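You operate a simulated robot arm through the tools that you are given. There is no shell and no other tool.

Carry out the task below with a simulated robot arm. There is one attempt and no reset: what you move stays moved.

JOB
Pull-test splice sample three: clamp it on the tester bed, pull the lever, put it back.
Fine: lever back and tester bar raised at the end. Where these are worked on the way, their far stop is far enough and under half their travel is too little: tester bar.

The check looks at the end state, three seconds after you hand in, the way a careful person would. Anything else that was tipped, shoved, dropped, spilled or broken makes it a failure.

ROBOT AND FRAMES
A 7-joint arm with a fingered hand, fixed in place. Base frame: the origin is at the foot of the arm, x ahead of it, y to its left, z up; the work surface is at about z = 860. Readings come in mm, degrees, newtons and seconds.
With the tool pointing down near the work surface it reaches from about 460 to 900 mm from the base axis. Its first joint turns from -143.0 to 143.0 degrees. Payload 3 kg.
The TCP is the grasp point between the finger pads, 26 mm short of the fingertips. In the tool frame z runs along the fingers and y along their closing line. The gripper opens to 148 mm. The gripper's body begins 73 mm behind the TCP. The gripper is a hand of 3 fingers: y runs from the thumb to the fingers, the wrist lies at [0, 0, -229] in the tool frame, and closing takes about 1.5 s.
Orientation is told as [roll, pitch, yaw] about the base's x, y, z axes, in that order, counted from this pose: with the fingers straight down and closing along the base's y, the tool's x points along the base's -x, its y along +y and its z along -z.

CONTROLS
- The arm moves only by the tool play_rows. Its argument "commands" is a list of rows, each an object of numbers (a shift or turn left out is 0, a gripper value left out holds the last): "hand": the closure in counts, from 0 (fully open) to 255 (shut); "dx", "dy", "dz": the shift along the base's x, y, z in units of 250 mm (1.0 is 250 mm); "rx", "ry", "rz": the turn, a rotation vector about the base's x, y, z in units of 60 degrees (1.0 is 60 degrees). In form: [{"hand": .., "dx": .., "dy": .., "dz": .., "rx": .., "ry": .., "rz": ..}, ...]. A call has 1 to 20 rows; each row is the pose to reach, as a shift and turn from the pose commanded when the call began. A call with a number of a shift or a turn outside -1 to 1 is refused whole. A row lasts 0.2 s, in which the tool goes at most 50 mm and 8.6 degrees; a call with a longer step from one row to the next is refused whole, and so is a gripper value outside its range. A pose out of reach is approached as far as the arm can. The call stops where the force on the tool passes 80 N (or 10 N more than at its start, if that is more) or the arm is blocked; 0.2 s more then pass. The fingers move at their own pace (about 153 mm/s each) and stop on an object; they squeeze with about 24 N. The grip force told is the motor's: it shows also when the fingers shut on nothing. Time passes only in rows, and 0.2 s behind the last, so rows that repeat a pose let the fingers close. It gives the time, the measured TCP pose, the force on the tool (base axes), the opening and the grip force at its end, in the units of the frame above (readings bear some noise), with the torque about the TCP (base axes, N m) and any sound that the robot's microphone picked up.
- Cameras (640 x 400 px; columns grow to the right, rows downward): "scene" is fixed at [400.6, 649.8, 1593]; the picture's right is [-0.90, -0.43, 0.00], its down [-0.17, 0.35, -0.92] and it looks along [0.39, -0.83, -0.39] (base axes); focal length 312 px, centre (320, 200). "wrist" rides on the gripper at [68, -39, -90] in the tool frame; the picture's right is [0.50, 0.87, 0.00], its down [-0.66, 0.38, -0.65] and it looks along [-0.57, 0.33, 0.76] (tool axes); focal length 222 px, centre (320, 200). There is no depth. A picture from a camera that has moved, and an enlarged one, comes with that camera's place and axes in the base frame and with its lens.
- snapshot(camera): a new picture of that camera. The clock stands still meanwhile.
- slide_trunk(by): slides the trunk up (or, below 0, down) by that many mm; the arm rides with it, the base frame stays. It gives what a move gives, with no picture.
- hand_shape(shape): the hand has 3 fingers and takes this shape, open, in about a second: jaw (thumb against the fingers, like two jaws); tri (thumb and two fingers); tip (a fingertip pinch); poke (one finger out to press); point (the index stretched); flat (the hand flat); cup (the hand cupped); fist (a fist). The gripper value then closes the fingers along that shape, each until it touches; the sizes above hold for jaw. It gives what a move gives, with no picture.
- inspect(camera, box): a new picture of the part [left, top, right, bottom] of that camera's present view, enlarged. The clock stands still meanwhile.
- close_job(): hands the job in; it is judged then, once.

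Nothing tells you positions but the pictures and the camera data. Unless the task says otherwise, let go and move clear before handing in.

The tools are called after "Request:" as a command line: name --argument value ..., lists and objects as JSON in quotes. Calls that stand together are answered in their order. play_rows: Moves the arm, as the interface text tells. Its arguments: {"type":"object","properties":{"commands":{"type":"array","items":{"type":"object","properties":{"hand":{"type":"number"},"dx":{"type":"number"},"dy":{"type":"number"},"dz":{"type":"number"},"rx":{"type":"number"},"ry":{"type":"number"},"rz":{"type":"number"}}}}},"required":["commands"]} The other tools are called the same way: slide_trunk (by) slides the trunk up or down; hand_shape (shape) gives the hand a shape; snapshot (camera) takes a picture; inspect (camera, box) takes an enlarged picture of a part of a camera's view; close_job () hands the job in.

At the start:

```text
time: 0.0
tool_pos: [718.2, -548.7, 1251.0]
ee_rot: [0.0, 0.0, -0.1]
force: [0.0, -0.7, -0.1]
ft_torque: [0.01, 0.03, 0.0]
gripper_width: 148.2
finger_force: 0.1
shape: jaw
trunk travel left (down, up): [-651.0, 239.0]
```

scene: 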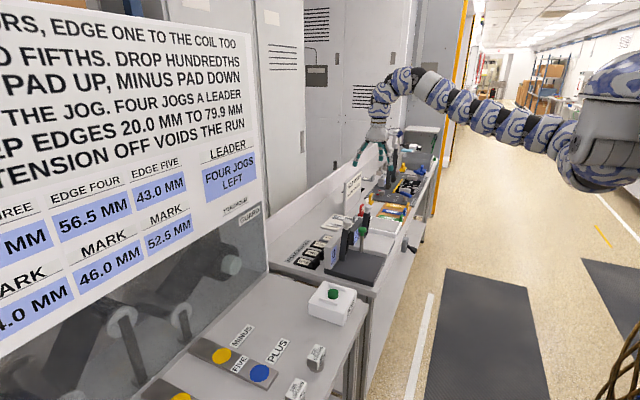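
wrist: 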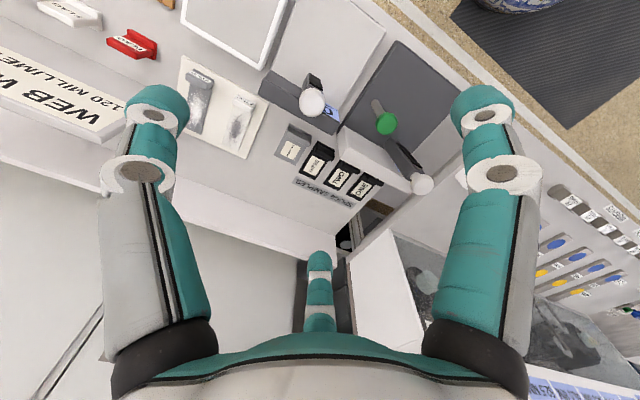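

I see a long bench with a tester (grey bed, green-knobbed lever, display) and a row of splice samples; I'll take enlarged views before moving anything.

Request:
inspect --camera "scene" --box '[260, 180, 440, 292]'

Request:
inspect --camera "wrist" --box '[240, 60, 480, 260]'

Request:
inspect --camera "scene" --box '[340, 120, 460, 220]'

```text
3.56 times, centred on (350, 236) of scene
camera zoom: at [400.6, 649.8, 1593.0], right [-0.9, -0.43, 0.0], down [-0.17, 0.35, -0.92], along [0.39, -0.83, -0.39], focal length 1109 px, centre (213, 72)
```

zoom: 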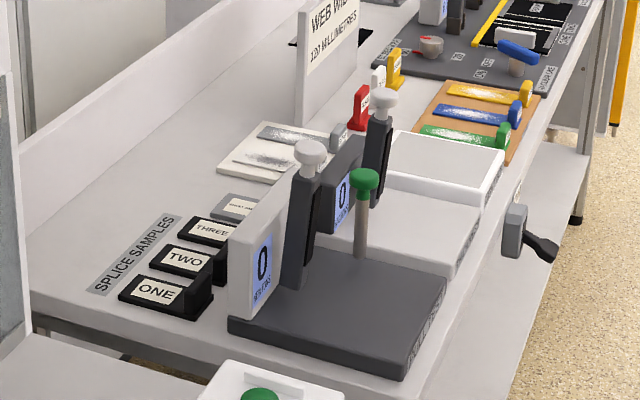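

```text
2.00 times, centred on (360, 160) of wrist
camera zoom: at [651.7, -589.5, 1340.4], right [-0.5, 0.87, 0.0], down [0.66, 0.38, 0.65], along [0.57, 0.33, -0.76], focal length 444 px, centre (240, 280)
```

zoom: 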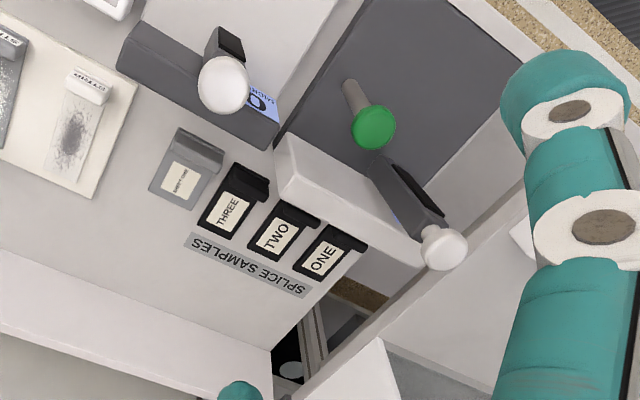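

```text
4.00 times, centred on (400, 170) of scene
camera zoom: at [400.6, 649.8, 1593.0], right [-0.9, -0.43, 0.0], down [-0.17, 0.35, -0.92], along [0.39, -0.83, -0.39], focal length 1248 px, centre (0, 320)
```

zoom: 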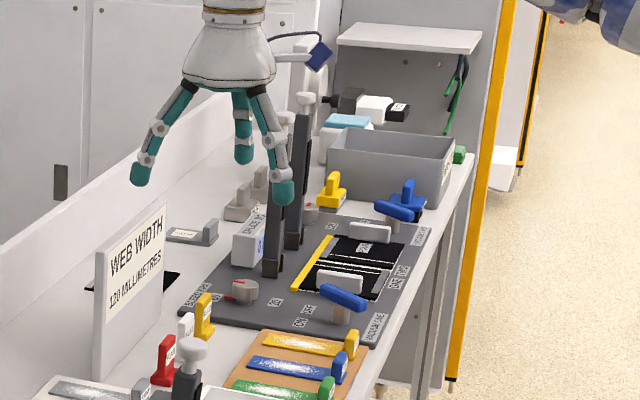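

I see a grey base with a blue display, white-knobbed bars and a green-knobbed lever; I'll enlarge these further to tell which part is the tester.

Request:
inspect --camera "scene" --box '[318, 200, 398, 290]'

Request:
inspect --camera "scene" --box '[280, 225, 350, 275]'

Request:
inspect --camera "wrist" --box '[240, 60, 460, 220]'

Request:
inspect --camera "scene" --box '[0, 0, 270, 400]'

```text
4.44 times, centred on (358, 245) of scene
camera zoom: at [400.6, 649.8, 1593.0], right [-0.9, -0.43, 0.0], down [-0.17, 0.35, -0.92], along [0.39, -0.83, -0.39], focal length 1386 px, centre (151, 0)
```

zoom: 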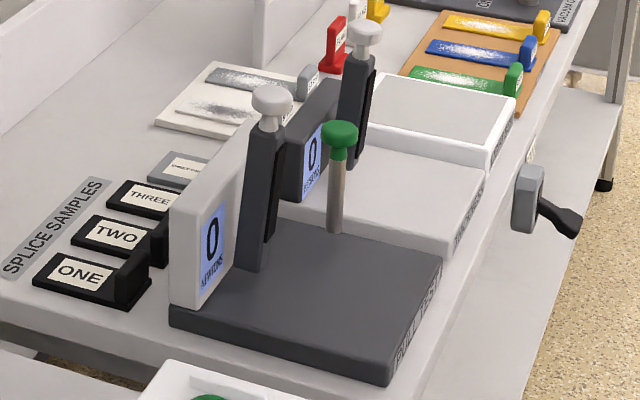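

```text
8.00 times, centred on (315, 250) of scene
camera zoom: at [400.6, 649.8, 1593.0], right [-0.9, -0.43, 0.0], down [-0.17, 0.35, -0.92], along [0.39, -0.83, -0.39], focal length 2495 px, centre (360, -200)
```

zoom: 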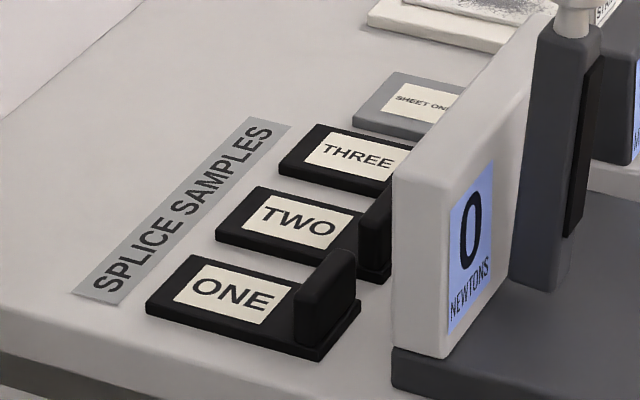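

```text
2.50 times, centred on (350, 140) of wrist
camera zoom: at [651.7, -589.5, 1340.4], right [-0.5, 0.87, 0.0], down [0.66, 0.38, 0.65], along [0.57, 0.33, -0.76], focal length 555 px, centre (245, 350)
```

zoom: 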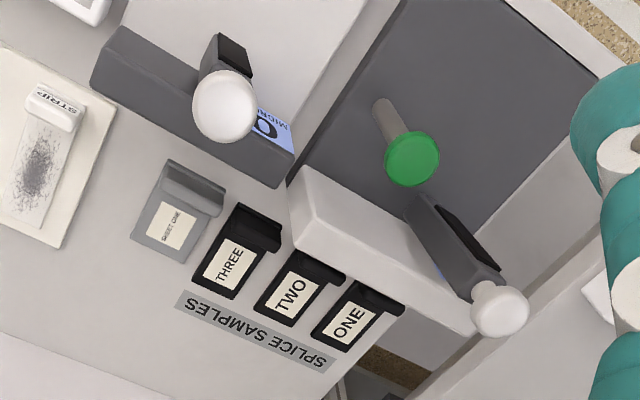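

```text
1.00 times, centred on (135, 200) of scene (not enlarged: the box is as wide or as high as the picture)
camera zoom: at [400.6, 649.8, 1593.0], right [-0.9, -0.43, 0.0], down [-0.17, 0.35, -0.92], along [0.39, -0.83, -0.39], focal length 312 px, centre (505, 200)
```

zoom: 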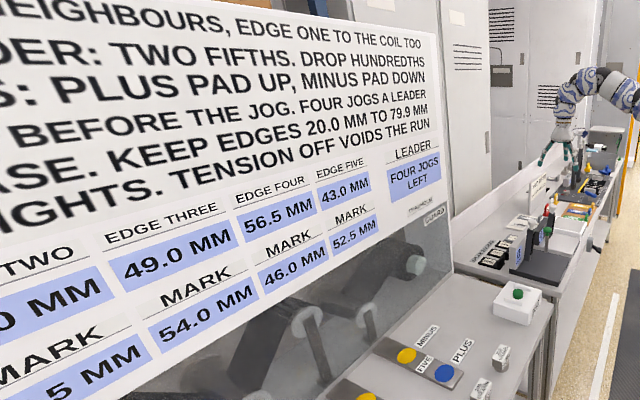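

The pull tester looks like the grey bed at about x 617–810, y −441…−261, with a white-knobbed bar at its back, a green lever near (720, −430), and a display wall behind it. Sample three sits beyond at about (900, −435). I'll first watch how the hand closes in free air.

Request:
play_rows --commands '[{"hand": 130}, {"hand": 130}, {"hand": 130}, {"hand": 130}, {"hand": 130}]'

Request:
snapshot --camera "wrist"

Request:
inspect --camera "scene" --box '[340, 80, 440, 180]'

```text
time: 1.2
tool_pos: [718.7, -549.0, 1250.4]
ee_rot: [0.1, 0.0, -0.2]
force: [-1.1, 0.4, -1.0]
ft_torque: [0.01, -0.03, 0.03]
gripper_width: 72.9
finger_force: 0.0
shape: jaw
trunk travel left (down, up): [-651.0, 239.0]
```

```text
taken
camera wrist: at [651.7, -589.5, 1340.4], right [-0.5, 0.87, 0.0], down [0.66, 0.38, 0.65], along [0.57, 0.33, -0.76], focal length 222 px, centre (320, 200)
```

wrist: 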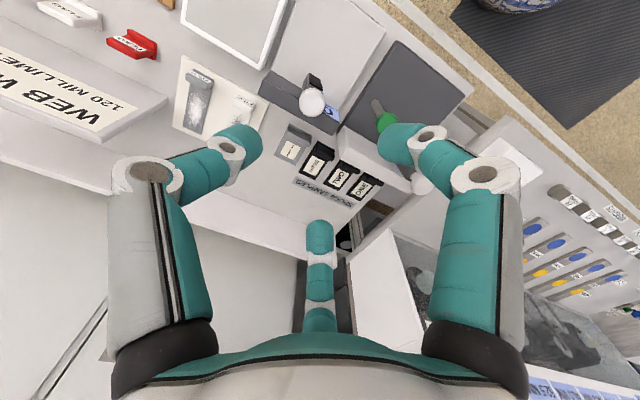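

```text
4.00 times, centred on (390, 130) of scene
camera zoom: at [400.6, 649.8, 1593.0], right [-0.9, -0.43, 0.0], down [-0.17, 0.35, -0.92], along [0.39, -0.83, -0.39], focal length 1248 px, centre (40, 480)
```

zoom: 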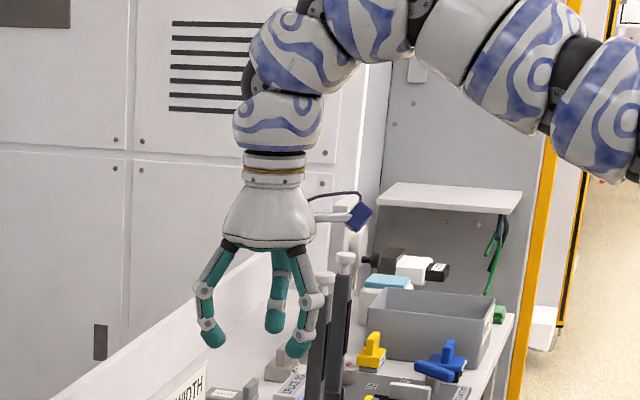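

The fingers curl inward; at count 130 the opening is 73 mm. I'll shut them fully once to see how the tips meet.

Request:
play_rows --commands '[{"hand": 255}, {"hand": 255}, {"hand": 255}, {"hand": 255}, {"hand": 255}, {"hand": 255}, {"hand": 255}]'

Request:
snapshot --camera "wrist"

Request:
inspect --camera "scene" --box '[340, 80, 440, 180]'

```text
time: 2.8
tool_pos: [718.3, -548.7, 1250.9]
ee_rot: [0.0, 0.0, -0.1]
force: [-0.1, -0.3, 0.5]
ft_torque: [-0.01, 0.02, 0.02]
gripper_width: 0.0
finger_force: 24.1
shape: jaw
trunk travel left (down, up): [-651.0, 239.0]
```

```text
taken
camera wrist: at [651.7, -589.6, 1340.3], right [-0.5, 0.87, 0.0], down [0.66, 0.38, 0.65], along [0.57, 0.33, -0.76], focal length 222 px, centre (320, 200)
```

wrist: 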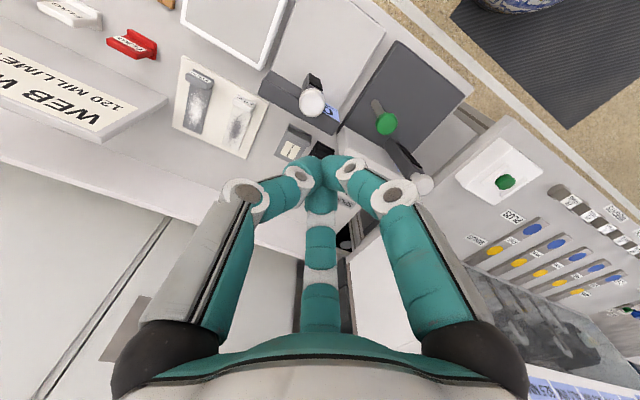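

```text
4.00 times, centred on (390, 130) of scene
camera zoom: at [400.6, 649.8, 1593.0], right [-0.9, -0.43, 0.0], down [-0.17, 0.35, -0.92], along [0.39, -0.83, -0.39], focal length 1248 px, centre (40, 480)
```

zoom: 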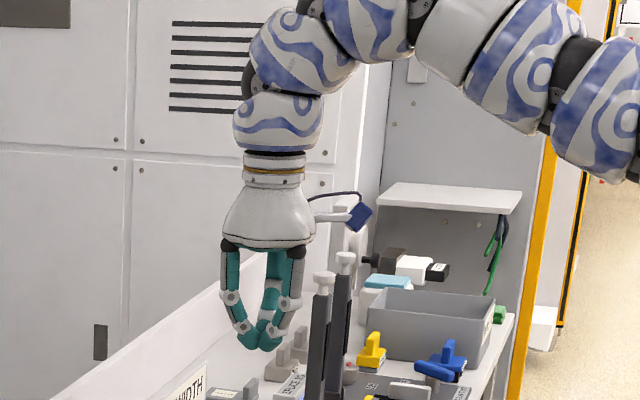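

The three fingers close radially onto the tool axis, thumb on the −y side. I'll open again and shift at a safe height toward sample three to check reach and get a closer view.

Request:
play_rows --commands '[{"hand": 0, "dx": 0.1, "dy": 0.08}, {"hand": 0, "dx": 0.2, "dy": 0.16}, {"hand": 0, "dx": 0.28, "dy": 0.24}, {"hand": 0, "dx": 0.28, "dy": 0.24}, {"hand": 0, "dx": 0.28, "dy": 0.24}]'

Request:
snapshot --camera "wrist"

Request:
snapshot --camera "scene"

```text
time: 4.0
tool_pos: [789.1, -488.7, 1250.7]
ee_rot: [0.0, 0.0, 0.1]
force: [-0.2, 0.6, -0.7]
ft_torque: [-0.03, 0.0, 0.01]
gripper_width: 147.9
finger_force: 0.1
shape: jaw
trunk travel left (down, up): [-651.0, 239.0]
```

```text
taken
camera wrist: at [722.0, -528.7, 1340.6], right [-0.5, 0.87, 0.0], down [0.66, 0.38, 0.65], along [0.57, 0.33, -0.76], focal length 222 px, centre (320, 200)
```

wrist: 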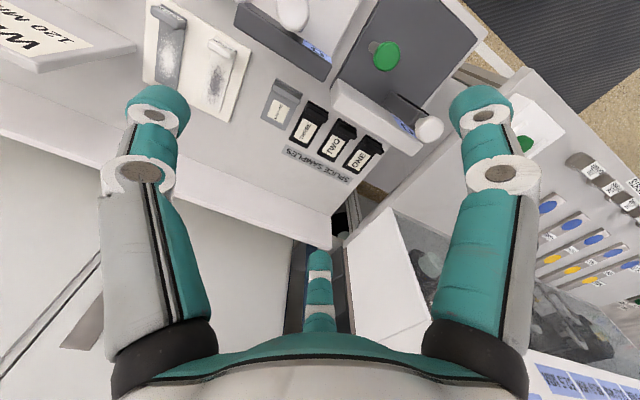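

```text
taken
```

scene: 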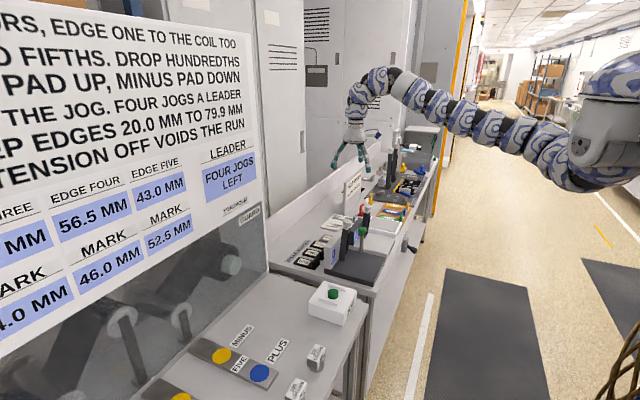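

The arm is still well bent, so reach looks fine here; next I test reach directly above sample three at a safe height.

Request:
play_rows --commands '[{"hand": 0, "dx": 0.15, "dy": 0.09, "dz": -0.1}, {"hand": 0, "dx": 0.28, "dy": 0.18, "dz": -0.2}, {"hand": 0, "dx": 0.28, "dy": 0.18, "dz": -0.3}, {"hand": 0, "dx": 0.28, "dy": 0.18, "dz": -0.3}]'

Request:
snapshot --camera "wrist"

Request:
snapshot --camera "scene"

```text
refused: row 1 steps farther than a row can; nothing moved
```

```text
taken
camera wrist: at [722.0, -528.7, 1340.6], right [-0.5, 0.87, 0.0], down [0.66, 0.38, 0.65], along [0.57, 0.33, -0.76], focal length 222 px, centre (320, 200)
```

wrist: 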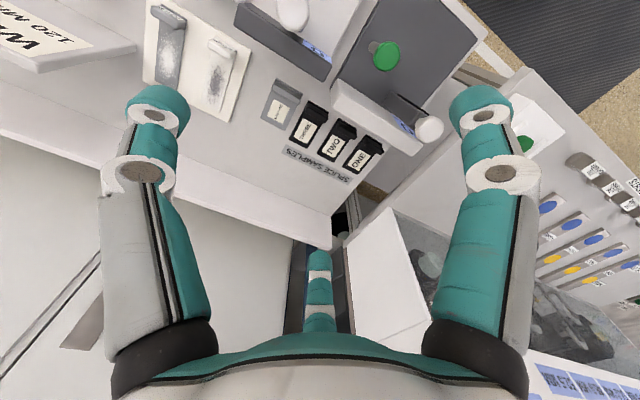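

```text
taken
```

scene: 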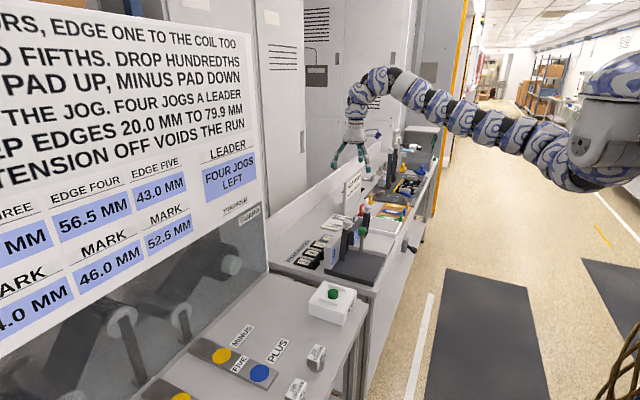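

That call was refused as too big a step; I'll redo it with smaller rows.

Request:
play_rows --commands '[{"hand": 0, "dx": 0.07, "dy": 0.045, "dz": -0.075}, {"hand": 0, "dx": 0.14, "dy": 0.09, "dz": -0.15}, {"hand": 0, "dx": 0.21, "dy": 0.135, "dz": -0.225}, {"hand": 0, "dx": 0.28, "dy": 0.18, "dz": -0.3}, {"hand": 0, "dx": 0.28, "dy": 0.18, "dz": -0.3}, {"hand": 0, "dx": 0.28, "dy": 0.18, "dz": -0.3}]'

Request:
snapshot --camera "wrist"

Request:
snapshot --camera "scene"

```text
time: 5.4
tool_pos: [858.7, -442.2, 1173.0]
ee_rot: [-0.1, 0.0, 0.0]
force: [0.4, -0.3, -0.2]
ft_torque: [0.01, -0.01, 0.0]
gripper_width: 148.0
finger_force: 0.1
shape: jaw
trunk travel left (down, up): [-651.0, 239.0]
```

```text
taken
camera wrist: at [791.5, -483.5, 1264.5], right [-0.5, 0.87, 0.0], down [0.66, 0.38, 0.65], along [0.57, 0.33, -0.76], focal length 222 px, centre (320, 200)
```

wrist: 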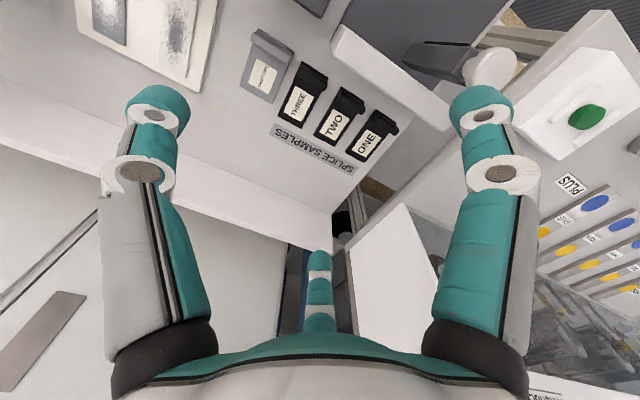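

```text
taken
```

scene: 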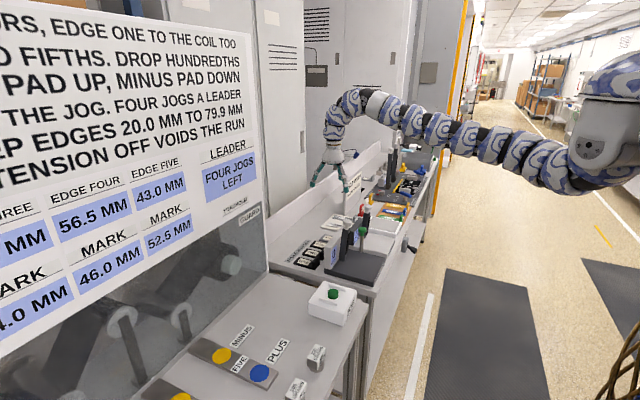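

The arm reached (859, −442) without trouble, and the trunk slide can lower it. Now an enlarged look at sample three from here.

Request:
inspect --camera "wrist" --box '[220, 0, 460, 180]'

Request:
inspect --camera "wrist" --box '[330, 0, 530, 160]'

```text
2.22 times, centred on (340, 90) of wrist
camera zoom: at [791.5, -483.5, 1264.5], right [-0.5, 0.87, 0.0], down [0.66, 0.38, 0.65], along [0.57, 0.33, -0.76], focal length 494 px, centre (276, 444)
```

zoom: 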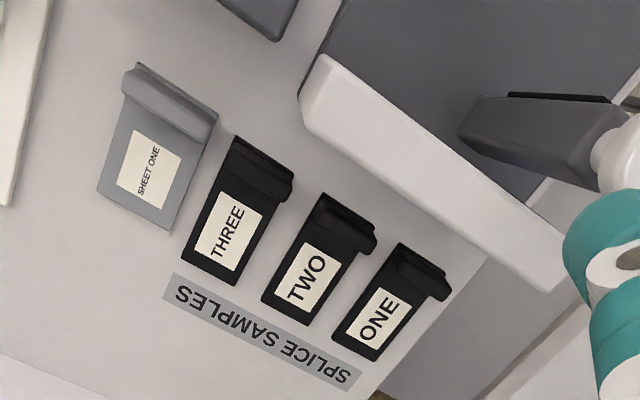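

```text
2.50 times, centred on (430, 80) of wrist
camera zoom: at [791.5, -483.5, 1264.5], right [-0.5, 0.87, 0.0], down [0.66, 0.38, 0.65], along [0.57, 0.33, -0.76], focal length 555 px, centre (45, 500)
```

zoom: 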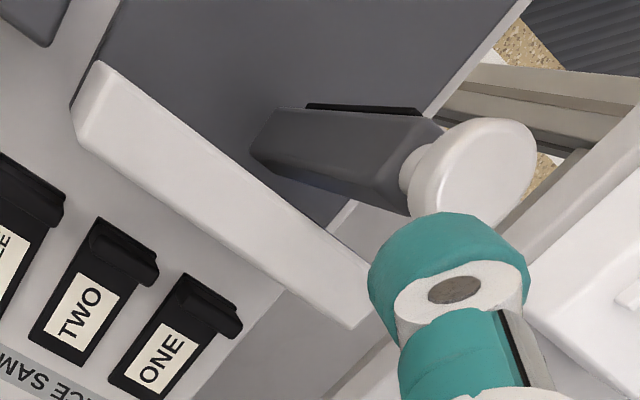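

I'll enlarge the handle area of sample three for exact edges.

Request:
inspect --camera "wrist" --box '[295, 50, 365, 135]'

Request:
inspect --camera "scene" --box '[295, 225, 345, 270]'

```text
4.71 times, centred on (330, 92) of wrist
camera zoom: at [791.5, -483.5, 1264.5], right [-0.5, 0.87, 0.0], down [0.66, 0.38, 0.65], along [0.57, 0.33, -0.76], focal length 1045 px, centre (273, 706)
```

zoom: 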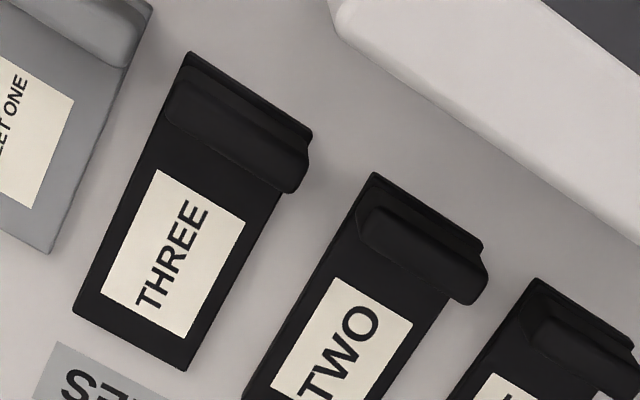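

```text
8.89 times, centred on (320, 248) of scene
camera zoom: at [400.6, 649.8, 1593.0], right [-0.9, -0.43, 0.0], down [-0.17, 0.35, -0.92], along [0.39, -0.83, -0.39], focal length 2772 px, centre (320, -222)
```

zoom: 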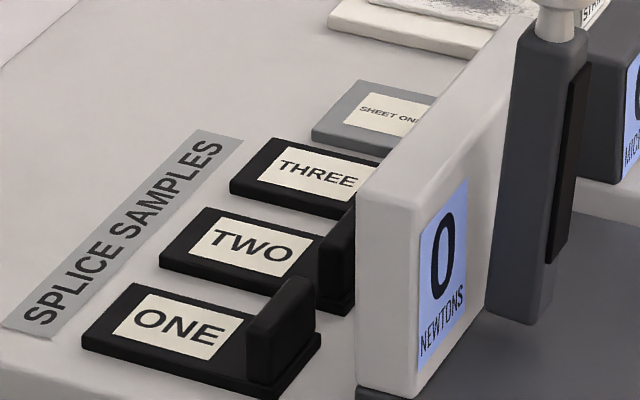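

By the wrist camera, sample three's plate spans about x 858–956, y −476…−428, with its handle across y at x≈860–873, top z≈898. The display wall just in front of it is tall, so I'll check other hand shapes up here in free air.

Request:
hand_shape --shape "tip"

Request:
snapshot --camera "wrist"

Request:
inspect --camera "scene" --box '[290, 110, 390, 210]'

Request:
hand_shape --shape "tri"

Request:
snapshot --camera "wrist"

Request:
inspect --camera "scene" --box '[290, 110, 390, 210]'

```text
time: 6.3
tool_pos: [857.7, -444.6, 1173.7]
ee_rot: [0.0, -0.1, -0.1]
force: [0.4, -0.7, -0.2]
ft_torque: [0.01, 0.03, 0.0]
gripper_width: 147.8
finger_force: 0.0
shape: tip
trunk travel left (down, up): [-651.0, 239.0]
```

```text
taken
camera wrist: at [791.2, -484.0, 1264.7], right [-0.5, 0.87, 0.0], down [0.66, 0.38, 0.65], along [0.57, 0.33, -0.76], focal length 222 px, centre (320, 200)
```

wrist: 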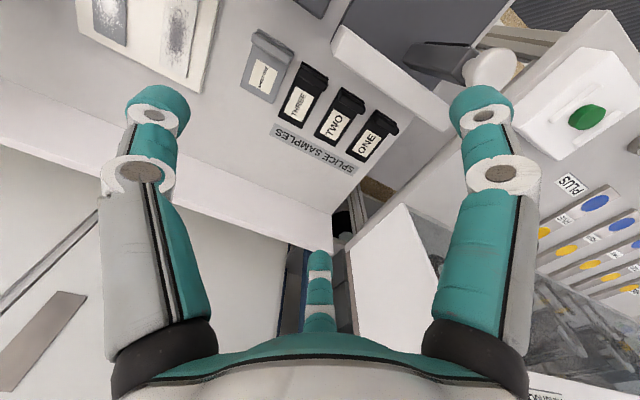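

```text
4.00 times, centred on (340, 160) of scene
camera zoom: at [400.6, 649.8, 1593.0], right [-0.9, -0.43, 0.0], down [-0.17, 0.35, -0.92], along [0.39, -0.83, -0.39], focal length 1248 px, centre (240, 360)
```

zoom: 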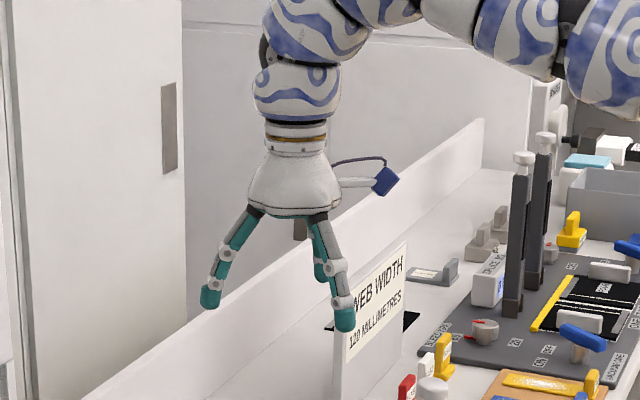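

```text
time: 7.2
tool_pos: [858.8, -443.3, 1174.6]
ee_rot: [0.0, 0.0, 0.0]
force: [-0.1, -0.2, -0.8]
ft_torque: [0.01, -0.02, -0.01]
gripper_width: 147.9
finger_force: 0.0
shape: tri
trunk travel left (down, up): [-651.0, 239.0]
```

```text
taken
camera wrist: at [791.2, -483.9, 1264.7], right [-0.5, 0.87, 0.0], down [0.66, 0.38, 0.65], along [0.57, 0.33, -0.76], focal length 222 px, centre (320, 200)
```

wrist: 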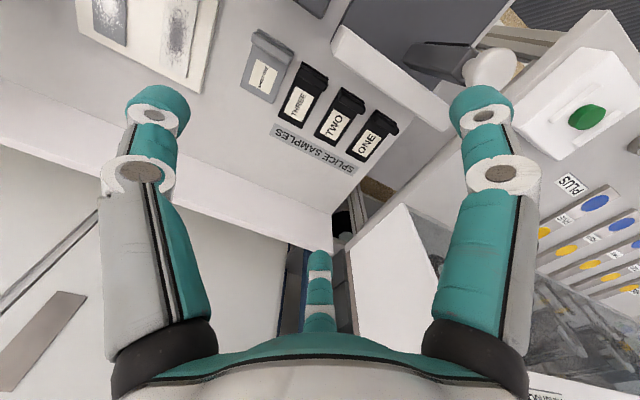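

```text
4.00 times, centred on (340, 160) of scene
camera zoom: at [400.6, 649.8, 1593.0], right [-0.9, -0.43, 0.0], down [-0.17, 0.35, -0.92], along [0.39, -0.83, -0.39], focal length 1248 px, centre (240, 360)
```

zoom: 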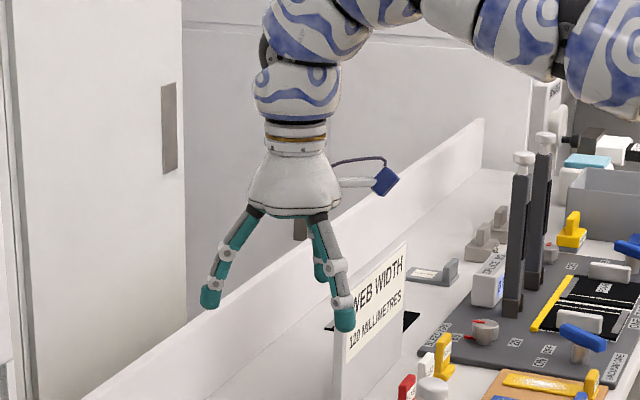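

Open, these shapes look alike; I'll compare them half-closed, still in free air.

Request:
play_rows --commands '[{"hand": 200}, {"hand": 200}, {"hand": 200}, {"hand": 200}, {"hand": 200}, {"hand": 200}]'

Request:
snapshot --camera "wrist"

Request:
hand_shape --shape "tip"

Request:
play_rows --commands '[{"hand": 200}, {"hand": 200}, {"hand": 200}, {"hand": 200}, {"hand": 200}, {"hand": 200}]'

Request:
snapshot --camera "wrist"

Request:
hand_shape --shape "jaw"

Request:
play_rows --commands '[{"hand": 200}, {"hand": 200}, {"hand": 200}, {"hand": 200}, {"hand": 200}, {"hand": 200}]'

Request:
snapshot --camera "wrist"

```text
time: 8.6
tool_pos: [857.0, -443.0, 1174.6]
ee_rot: [0.0, 0.0, 0.1]
force: [0.3, 0.5, -0.3]
ft_torque: [0.01, 0.0, 0.02]
gripper_width: 32.3
finger_force: 0.0
shape: tri
trunk travel left (down, up): [-651.0, 239.0]
```

```text
taken
camera wrist: at [791.2, -483.9, 1264.7], right [-0.5, 0.87, 0.0], down [0.66, 0.38, 0.65], along [0.57, 0.33, -0.76], focal length 222 px, centre (320, 200)
```

wrist: 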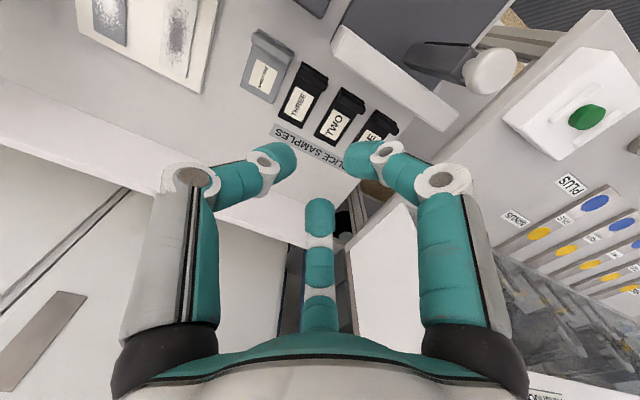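

```text
time: 9.5
tool_pos: [859.0, -443.9, 1175.9]
ee_rot: [-0.1, 0.0, 0.0]
force: [-0.4, 0.0, 0.4]
ft_torque: [0.02, 0.02, -0.01]
gripper_width: 148.1
finger_force: 0.0
shape: tip
trunk travel left (down, up): [-651.0, 239.0]
```

```text
time: 10.9
tool_pos: [858.8, -444.6, 1174.9]
ee_rot: [0.0, 0.0, -0.1]
force: [-1.1, -0.4, -0.6]
ft_torque: [0.02, -0.06, 0.04]
gripper_width: 32.2
finger_force: 0.0
shape: tip
trunk travel left (down, up): [-651.0, 239.0]
```

```text
taken
camera wrist: at [791.2, -483.9, 1264.7], right [-0.5, 0.87, 0.0], down [0.66, 0.38, 0.65], along [0.57, 0.33, -0.76], focal length 222 px, centre (320, 200)
```

wrist: 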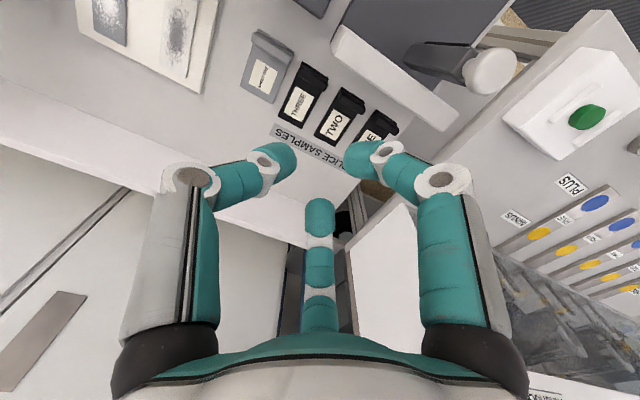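

```text
time: 11.8
tool_pos: [858.9, -444.3, 1174.9]
ee_rot: [0.1, -0.1, -0.1]
force: [0.0, 0.1, 0.2]
ft_torque: [-0.02, -0.05, 0.02]
gripper_width: 147.6
finger_force: 0.0
shape: jaw
trunk travel left (down, up): [-651.0, 239.0]
```

```text
time: 13.2
tool_pos: [858.1, -443.2, 1175.1]
ee_rot: [0.0, 0.1, 0.0]
force: [-0.1, -1.1, -0.2]
ft_torque: [0.04, 0.0, -0.01]
gripper_width: 32.4
finger_force: 0.0
shape: jaw
trunk travel left (down, up): [-651.0, 239.0]
```

```text
taken
camera wrist: at [791.2, -483.9, 1264.7], right [-0.5, 0.87, 0.0], down [0.66, 0.38, 0.65], along [0.57, 0.33, -0.76], focal length 222 px, centre (320, 200)
```

wrist: 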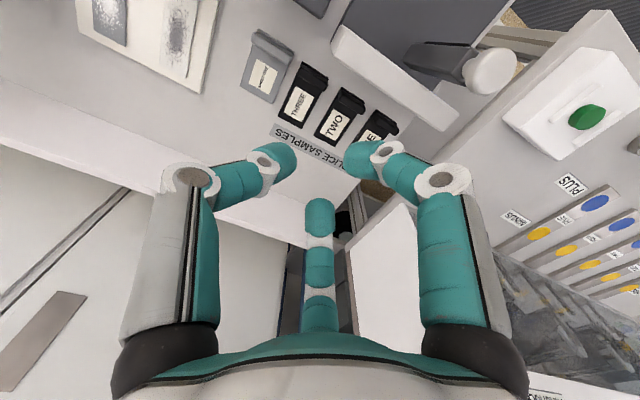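

All pinch shapes close the same way: radially, thumb opposite two fingers. Comparing both cameras, the display wall is at about x 796–819, y −460…−282, top z≈983. Next I'll move back toward the bed at height to study the bed, bar and lever.

Request:
play_rows --commands '[{"hand": 0, "dx": -0.16, "dy": -0.02, "dz": 0.01}, {"hand": 0, "dx": -0.33, "dy": -0.04, "dz": 0.02}, {"hand": 0, "dx": -0.5, "dy": -0.06, "dz": 0.02}, {"hand": 0, "dx": -0.67, "dy": -0.08, "dz": 0.02}, {"hand": 0, "dx": -0.84, "dy": -0.1, "dz": 0.02}, {"hand": 0, "dx": -0.872, "dy": -0.105, "dz": 0.02}, {"hand": 0, "dx": -0.872, "dy": -0.105, "dz": 0.02}]'

Request:
snapshot --camera "wrist"

Request:
inspect --camera "wrist" --box '[160, 0, 480, 200]'

```text
time: 14.8
tool_pos: [788.0, -453.0, 1179.4]
ee_rot: [0.0, 0.0, 0.0]
force: [0.0, 0.7, 0.1]
ft_torque: [-0.01, 0.01, 0.0]
gripper_width: 147.9
finger_force: 0.1
shape: jaw
out of reach, approached as far as the arm can: row 2, 3, 4, 5, 6, 7
trunk travel left (down, up): [-651.0, 239.0]
```

```text
taken
camera wrist: at [720.0, -493.4, 1269.1], right [-0.5, 0.87, 0.0], down [0.66, 0.38, 0.65], along [0.57, 0.33, -0.76], focal length 222 px, centre (320, 200)
```

wrist: 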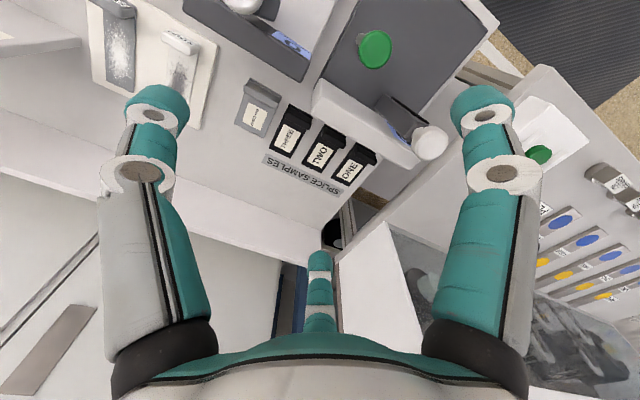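

```text
2.00 times, centred on (320, 100) of wrist
camera zoom: at [720.0, -493.4, 1269.1], right [-0.5, 0.87, 0.0], down [0.66, 0.38, 0.65], along [0.57, 0.33, -0.76], focal length 444 px, centre (320, 400)
```

zoom: 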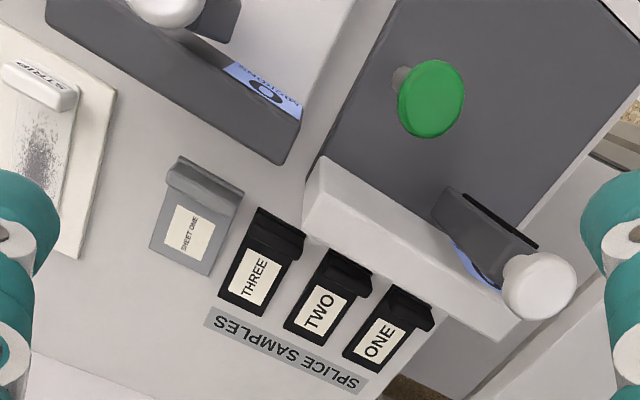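

The move stopped early at (788, −453): the arm reports it cannot fold in further at this height. I'll check the state with a hold and look at the arm's posture.

Request:
play_rows --commands '[{"hand": 0}]'

Request:
snapshot --camera "scene"

```text
time: 15.2
tool_pos: [787.7, -453.4, 1180.4]
ee_rot: [-0.1, 0.0, 0.0]
force: [-0.1, -0.7, 0.2]
ft_torque: [-0.05, -0.01, -0.02]
gripper_width: 147.8
finger_force: 0.1
shape: jaw
trunk travel left (down, up): [-651.0, 239.0]
```

```text
taken
```

scene: 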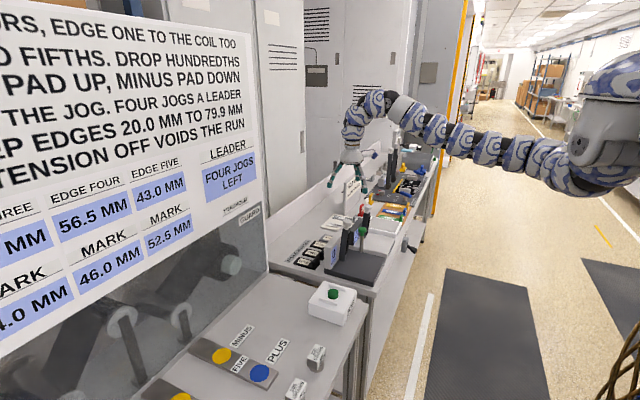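

The arm folds in better when the shoulder is well above the wrist, so I'll raise the trunk and then bring the tool in over the front of the bed.

Request:
slide_trunk --by 200

Request:
play_rows --commands '[{"hand": 0, "dx": -0.1, "dz": -0.1}, {"hand": 0, "dx": -0.2, "dz": -0.2}, {"hand": 0, "dx": -0.3, "dz": -0.3}, {"hand": 0, "dx": -0.4, "dz": -0.4}, {"hand": 0, "dx": -0.5, "dz": -0.5}, {"hand": 0, "dx": -0.6, "dz": -0.6}, {"hand": 0, "dx": -0.6, "dz": -0.6}]'

Request:
snapshot --camera "wrist"

Request:
snapshot --camera "scene"

```text
time: 17.4
tool_pos: [787.7, -453.0, 1378.9]
ee_rot: [0.0, 0.0, 0.0]
force: [-0.2, 0.7, -0.5]
ft_torque: [0.02, 0.02, 0.01]
gripper_width: 148.0
finger_force: 0.0
shape: jaw
trunk travel left (down, up): [-851.0, 39.0]
```

```text
time: 19.0
tool_pos: [786.1, -453.5, 1378.8]
ee_rot: [0.0, 0.1, 0.0]
force: [0.0, 0.2, -0.5]
ft_torque: [-0.06, 0.0, 0.0]
gripper_width: 148.1
finger_force: 0.0
shape: jaw
out of reach, approached as far as the arm can: row 1, 2, 3, 4, 5, 6, 7
trunk travel left (down, up): [-851.0, 39.0]
```

```text
taken
camera wrist: at [720.1, -493.4, 1469.0], right [-0.5, 0.87, 0.0], down [0.66, 0.38, 0.65], along [0.57, 0.33, -0.76], focal length 222 px, centre (320, 200)
```

wrist: 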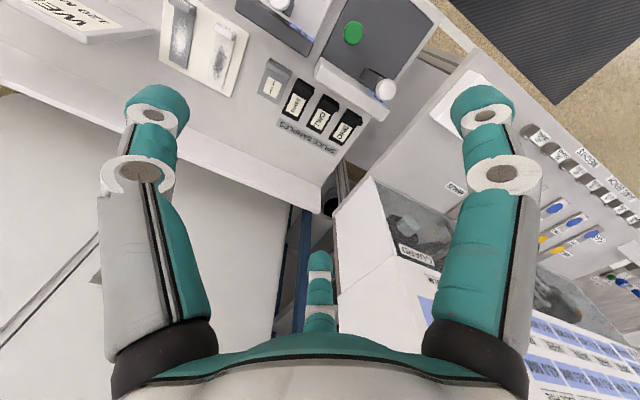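

```text
taken
```

scene: 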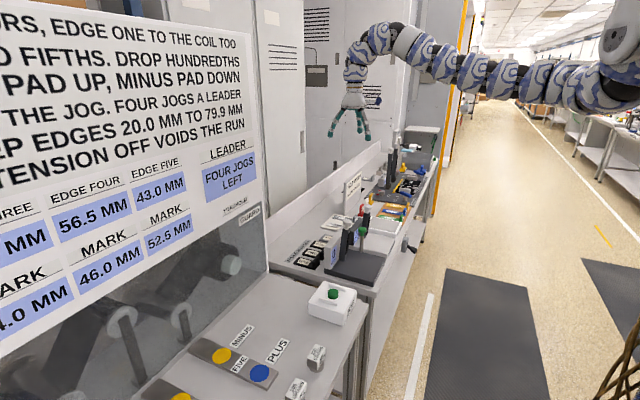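

It refuses moving inward from here even when going down, so some joint is at its limit. I'll test pure downward and sideways motions to learn which directions are free.

Request:
play_rows --commands '[{"hand": 0, "dz": -0.1}, {"hand": 0, "dz": -0.2}, {"hand": 0, "dz": -0.3}, {"hand": 0, "dz": -0.4}, {"hand": 0, "dz": -0.5}, {"hand": 0, "dz": -0.6}]'

Request:
snapshot --camera "scene"

```text
time: 20.4
tool_pos: [787.3, -453.2, 1226.3]
ee_rot: [0.1, 0.0, -0.1]
force: [0.0, -0.1, -0.1]
ft_torque: [-0.01, 0.01, 0.0]
gripper_width: 148.2
finger_force: 0.1
shape: jaw
out of reach, approached as far as the arm can: row 1, 2, 3, 4
trunk travel left (down, up): [-851.0, 39.0]
```

```text
taken
```

scene: 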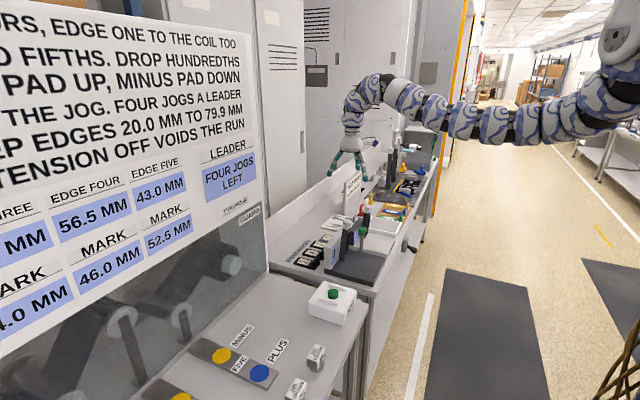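

Lower down it became reachable again (now z 1226 with the trunk up 200). Now I try inward motion.

Request:
play_rows --commands '[{"hand": 0, "dx": -0.12, "dz": -0.02}, {"hand": 0, "dx": -0.24, "dz": -0.04}, {"hand": 0, "dx": -0.36, "dz": -0.06}, {"hand": 0, "dx": -0.48, "dz": -0.08}, {"hand": 0, "dx": -0.6, "dz": -0.1}, {"hand": 0, "dx": -0.6, "dz": -0.1}]'

Request:
snapshot --camera "wrist"

Request:
snapshot --camera "scene"

```text
time: 21.8
tool_pos: [697.8, -461.0, 1162.0]
ee_rot: [-0.9, -1.3, 0.3]
force: [0.5, -0.8, 0.2]
ft_torque: [0.0, 0.01, 0.01]
gripper_width: 148.1
finger_force: 0.1
shape: jaw
out of reach, approached as far as the arm can: row 1, 2, 3, 4, 5, 6
trunk travel left (down, up): [-851.0, 39.0]
```

```text
taken
camera wrist: at [627.9, -500.7, 1250.3], right [-0.5, 0.86, -0.03], down [0.64, 0.39, 0.66], along [0.58, 0.32, -0.75], focal length 222 px, centre (320, 200)
```

wrist: 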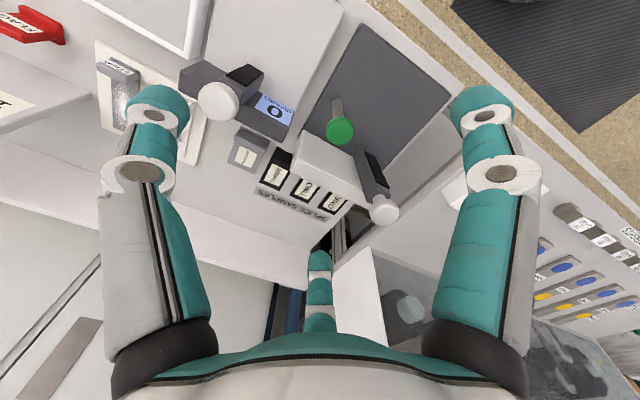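

```text
taken
```

scene: 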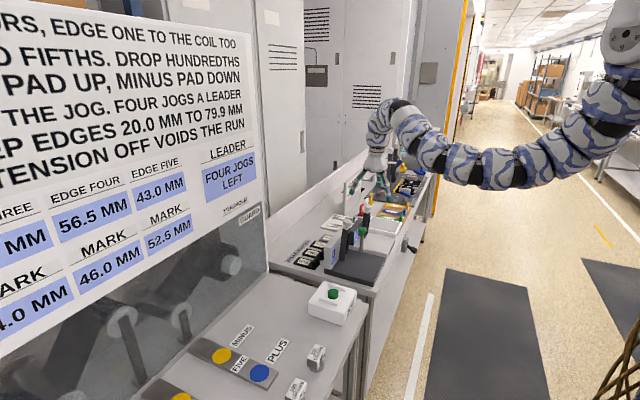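

Now I'm over the gauge/bed at (698, −461, 1162). Let me enlarge the bed, bar and lever from this viewpoint.

Request:
inspect --camera "wrist" --box '[230, 10, 460, 240]'

Request:
inspect --camera "wrist" --box '[310, 80, 410, 230]'

Request:
inspect --camera "scene" --box '[320, 205, 400, 290]'

```text
1.74 times, centred on (345, 125) of wrist
camera zoom: at [627.9, -500.7, 1250.3], right [-0.5, 0.86, -0.03], down [0.64, 0.39, 0.66], along [0.58, 0.32, -0.75], focal length 386 px, centre (276, 330)
```

zoom: 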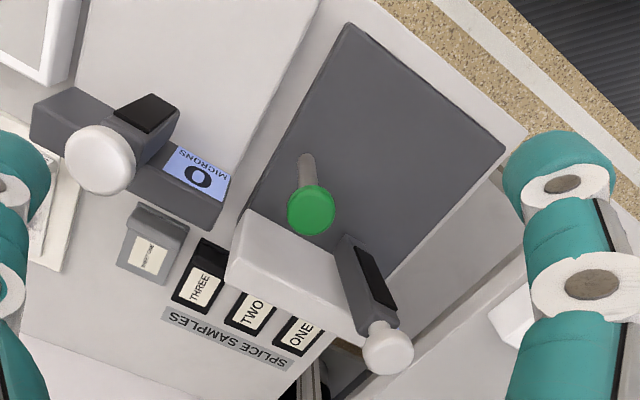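

```text
2.67 times, centred on (360, 155) of wrist
camera zoom: at [627.9, -500.7, 1250.3], right [-0.5, 0.86, -0.03], down [0.64, 0.39, 0.66], along [0.58, 0.32, -0.75], focal length 592 px, centre (213, 320)
```

zoom: 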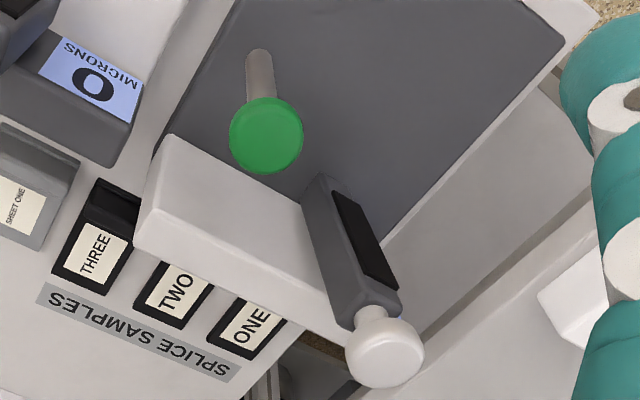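

```text
4.71 times, centred on (360, 248) of scene
camera zoom: at [400.6, 649.8, 1593.0], right [-0.9, -0.43, 0.0], down [-0.17, 0.35, -0.92], along [0.39, -0.83, -0.39], focal length 1468 px, centre (132, -24)
```

zoom: 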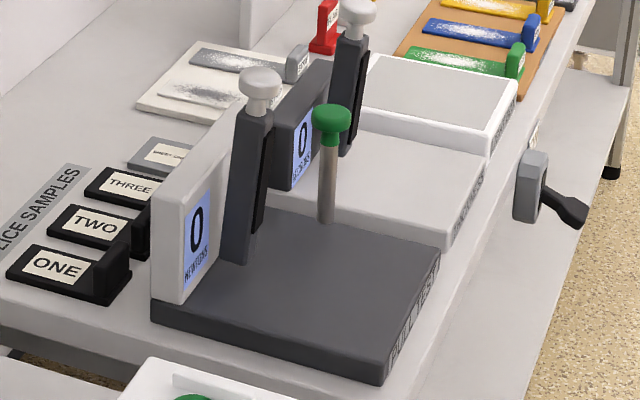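

Measured: tester bar stands at (768, −345), its knob at (754, −343, 1058); lever rod at (718, −426) with its knob at z≈995; gauge knob at (736, −551, 1038). Sample three should lie crosswise under the bar, handle toward +y. I'll go back out at height and turn the hand so the thumb faces +x.

Request:
play_rows --commands '[{"hand": 0, "dx": 0.08, "dz": 0.08}, {"hand": 0, "dx": 0.18, "dz": 0.16}, {"hand": 0, "dx": 0.3, "dz": 0.24}, {"hand": 0, "dx": 0.42, "dz": 0.24}, {"hand": 0, "dx": 0.54, "dz": 0.24}, {"hand": 0, "dx": 0.64, "dz": 0.24}, {"hand": 0, "dx": 0.64, "dz": 0.24}]'

```text
time: 23.4
tool_pos: [855.1, -459.8, 1220.5]
ee_rot: [-0.1, -0.1, 0.0]
force: [-0.3, -0.3, -0.3]
ft_torque: [0.01, -0.01, -0.04]
gripper_width: 147.8
finger_force: 0.0
shape: jaw
out of reach, approached as far as the arm can: row 1, 2, 3
trunk travel left (down, up): [-851.0, 39.0]
```

At (855, −460, 1220) with clean orientation. Now I turn the hand +90° about vertical in two calls.

Request:
play_rows --commands '[{"hand": 0, "rz": 0.14}, {"hand": 0, "rz": 0.28}, {"hand": 0, "rz": 0.42}, {"hand": 0, "rz": 0.56}, {"hand": 0, "rz": 0.7}, {"hand": 0, "rz": 0.84}, {"hand": 0, "rz": 0.98}, {"hand": 0, "rz": 1.0}]'

Request:
play_rows --commands '[{"hand": 0, "rz": 0.14}, {"hand": 0, "rz": 0.28}, {"hand": 0, "rz": 0.42}, {"hand": 0, "rz": 0.5}, {"hand": 0, "rz": 0.5}]'

Request:
snapshot --camera "wrist"

Request:
snapshot --camera "scene"

```text
time: 25.2
tool_pos: [854.0, -459.3, 1219.2]
ee_rot: [0.0, 0.0, 60.1]
force: [0.0, -0.2, 0.6]
ft_torque: [-0.02, -0.02, -0.02]
gripper_width: 147.9
finger_force: 0.0
shape: jaw
trunk travel left (down, up): [-851.0, 39.0]
```

```text
time: 26.4
tool_pos: [856.0, -459.5, 1219.7]
ee_rot: [-0.1, 0.1, 74.0]
force: [-0.3, 0.5, -0.7]
ft_torque: [-0.02, 0.05, 0.0]
gripper_width: 148.0
finger_force: 0.1
shape: jaw
out of reach, approached as far as the arm can: row 3, 4, 5
trunk travel left (down, up): [-851.0, 39.0]
```

```text
taken
camera wrist: at [874.1, -536.6, 1310.5], right [-0.97, -0.24, 0.0], down [-0.18, 0.73, 0.65], along [-0.16, 0.63, -0.76], focal length 222 px, centre (320, 200)
```

wrist: 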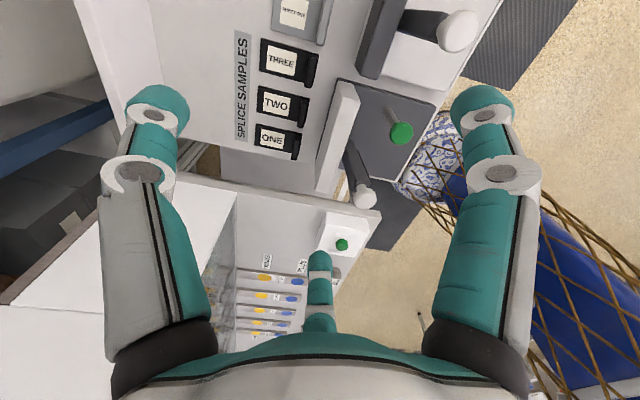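

```text
taken
```

scene: 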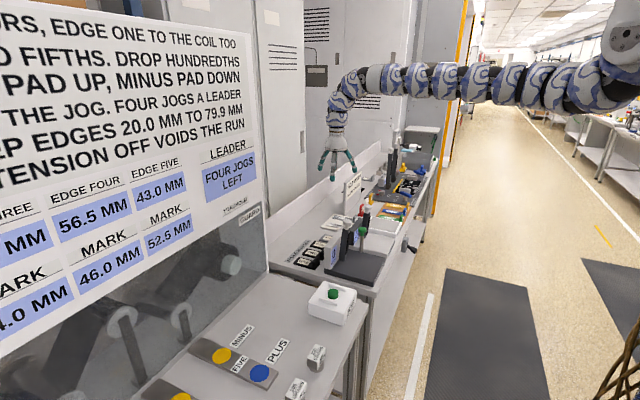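

The wrist's last joint stops at yaw 74° here. A yaw of −30° puts one finger on the plate side and two on the wall side equally well, so I'll turn that way and also test how far negative yaw can go (needed for the crosswise placing).

Request:
play_rows --commands '[{"hand": 0, "rz": -0.14}, {"hand": 0, "rz": -0.28}, {"hand": 0, "rz": -0.42}, {"hand": 0, "rz": -0.56}, {"hand": 0, "rz": -0.7}, {"hand": 0, "rz": -0.84}, {"hand": 0, "rz": -0.98}]'

Request:
play_rows --commands '[{"hand": 0, "rz": -0.14}, {"hand": 0, "rz": -0.28}, {"hand": 0, "rz": -0.42}, {"hand": 0, "rz": -0.56}, {"hand": 0, "rz": -0.7}, {"hand": 0, "rz": -0.76}]'

Request:
play_rows --commands '[{"hand": 0, "rz": -0.14}, {"hand": 0, "rz": -0.28}, {"hand": 0, "rz": -0.42}, {"hand": 0, "rz": -0.56}, {"hand": 0, "rz": -0.7}, {"hand": 0, "rz": -0.84}, {"hand": 0, "rz": -0.98}]'

Request:
play_rows --commands '[{"hand": 0, "rz": -0.14}, {"hand": 0, "rz": -0.28}, {"hand": 0, "rz": -0.42}, {"hand": 0, "rz": -0.52}]'

```text
time: 28.0
tool_pos: [855.1, -459.0, 1220.1]
ee_rot: [0.0, 0.0, 14.9]
force: [-0.3, 0.0, -0.3]
ft_torque: [-0.01, -0.02, 0.0]
gripper_width: 148.0
finger_force: 0.1
shape: jaw
trunk travel left (down, up): [-851.0, 39.0]
```

```text
time: 29.4
tool_pos: [854.3, -459.9, 1221.5]
ee_rot: [0.0, -0.1, -30.6]
force: [-0.2, -0.4, -0.6]
ft_torque: [-0.03, 0.02, -0.01]
gripper_width: 147.9
finger_force: 0.1
shape: jaw
trunk travel left (down, up): [-851.0, 39.0]
```

```text
time: 31.0
tool_pos: [854.7, -459.6, 1221.8]
ee_rot: [0.0, -0.1, -89.4]
force: [-0.1, 0.0, -0.6]
ft_torque: [0.05, 0.03, 0.01]
gripper_width: 147.7
finger_force: 0.1
shape: jaw
trunk travel left (down, up): [-851.0, 39.0]
```

```text
time: 32.0
tool_pos: [854.3, -459.7, 1221.6]
ee_rot: [0.1, 0.0, -120.5]
force: [0.0, -0.5, -0.3]
ft_torque: [0.04, 0.01, -0.02]
gripper_width: 148.0
finger_force: 0.1
shape: jaw
trunk travel left (down, up): [-851.0, 39.0]
```

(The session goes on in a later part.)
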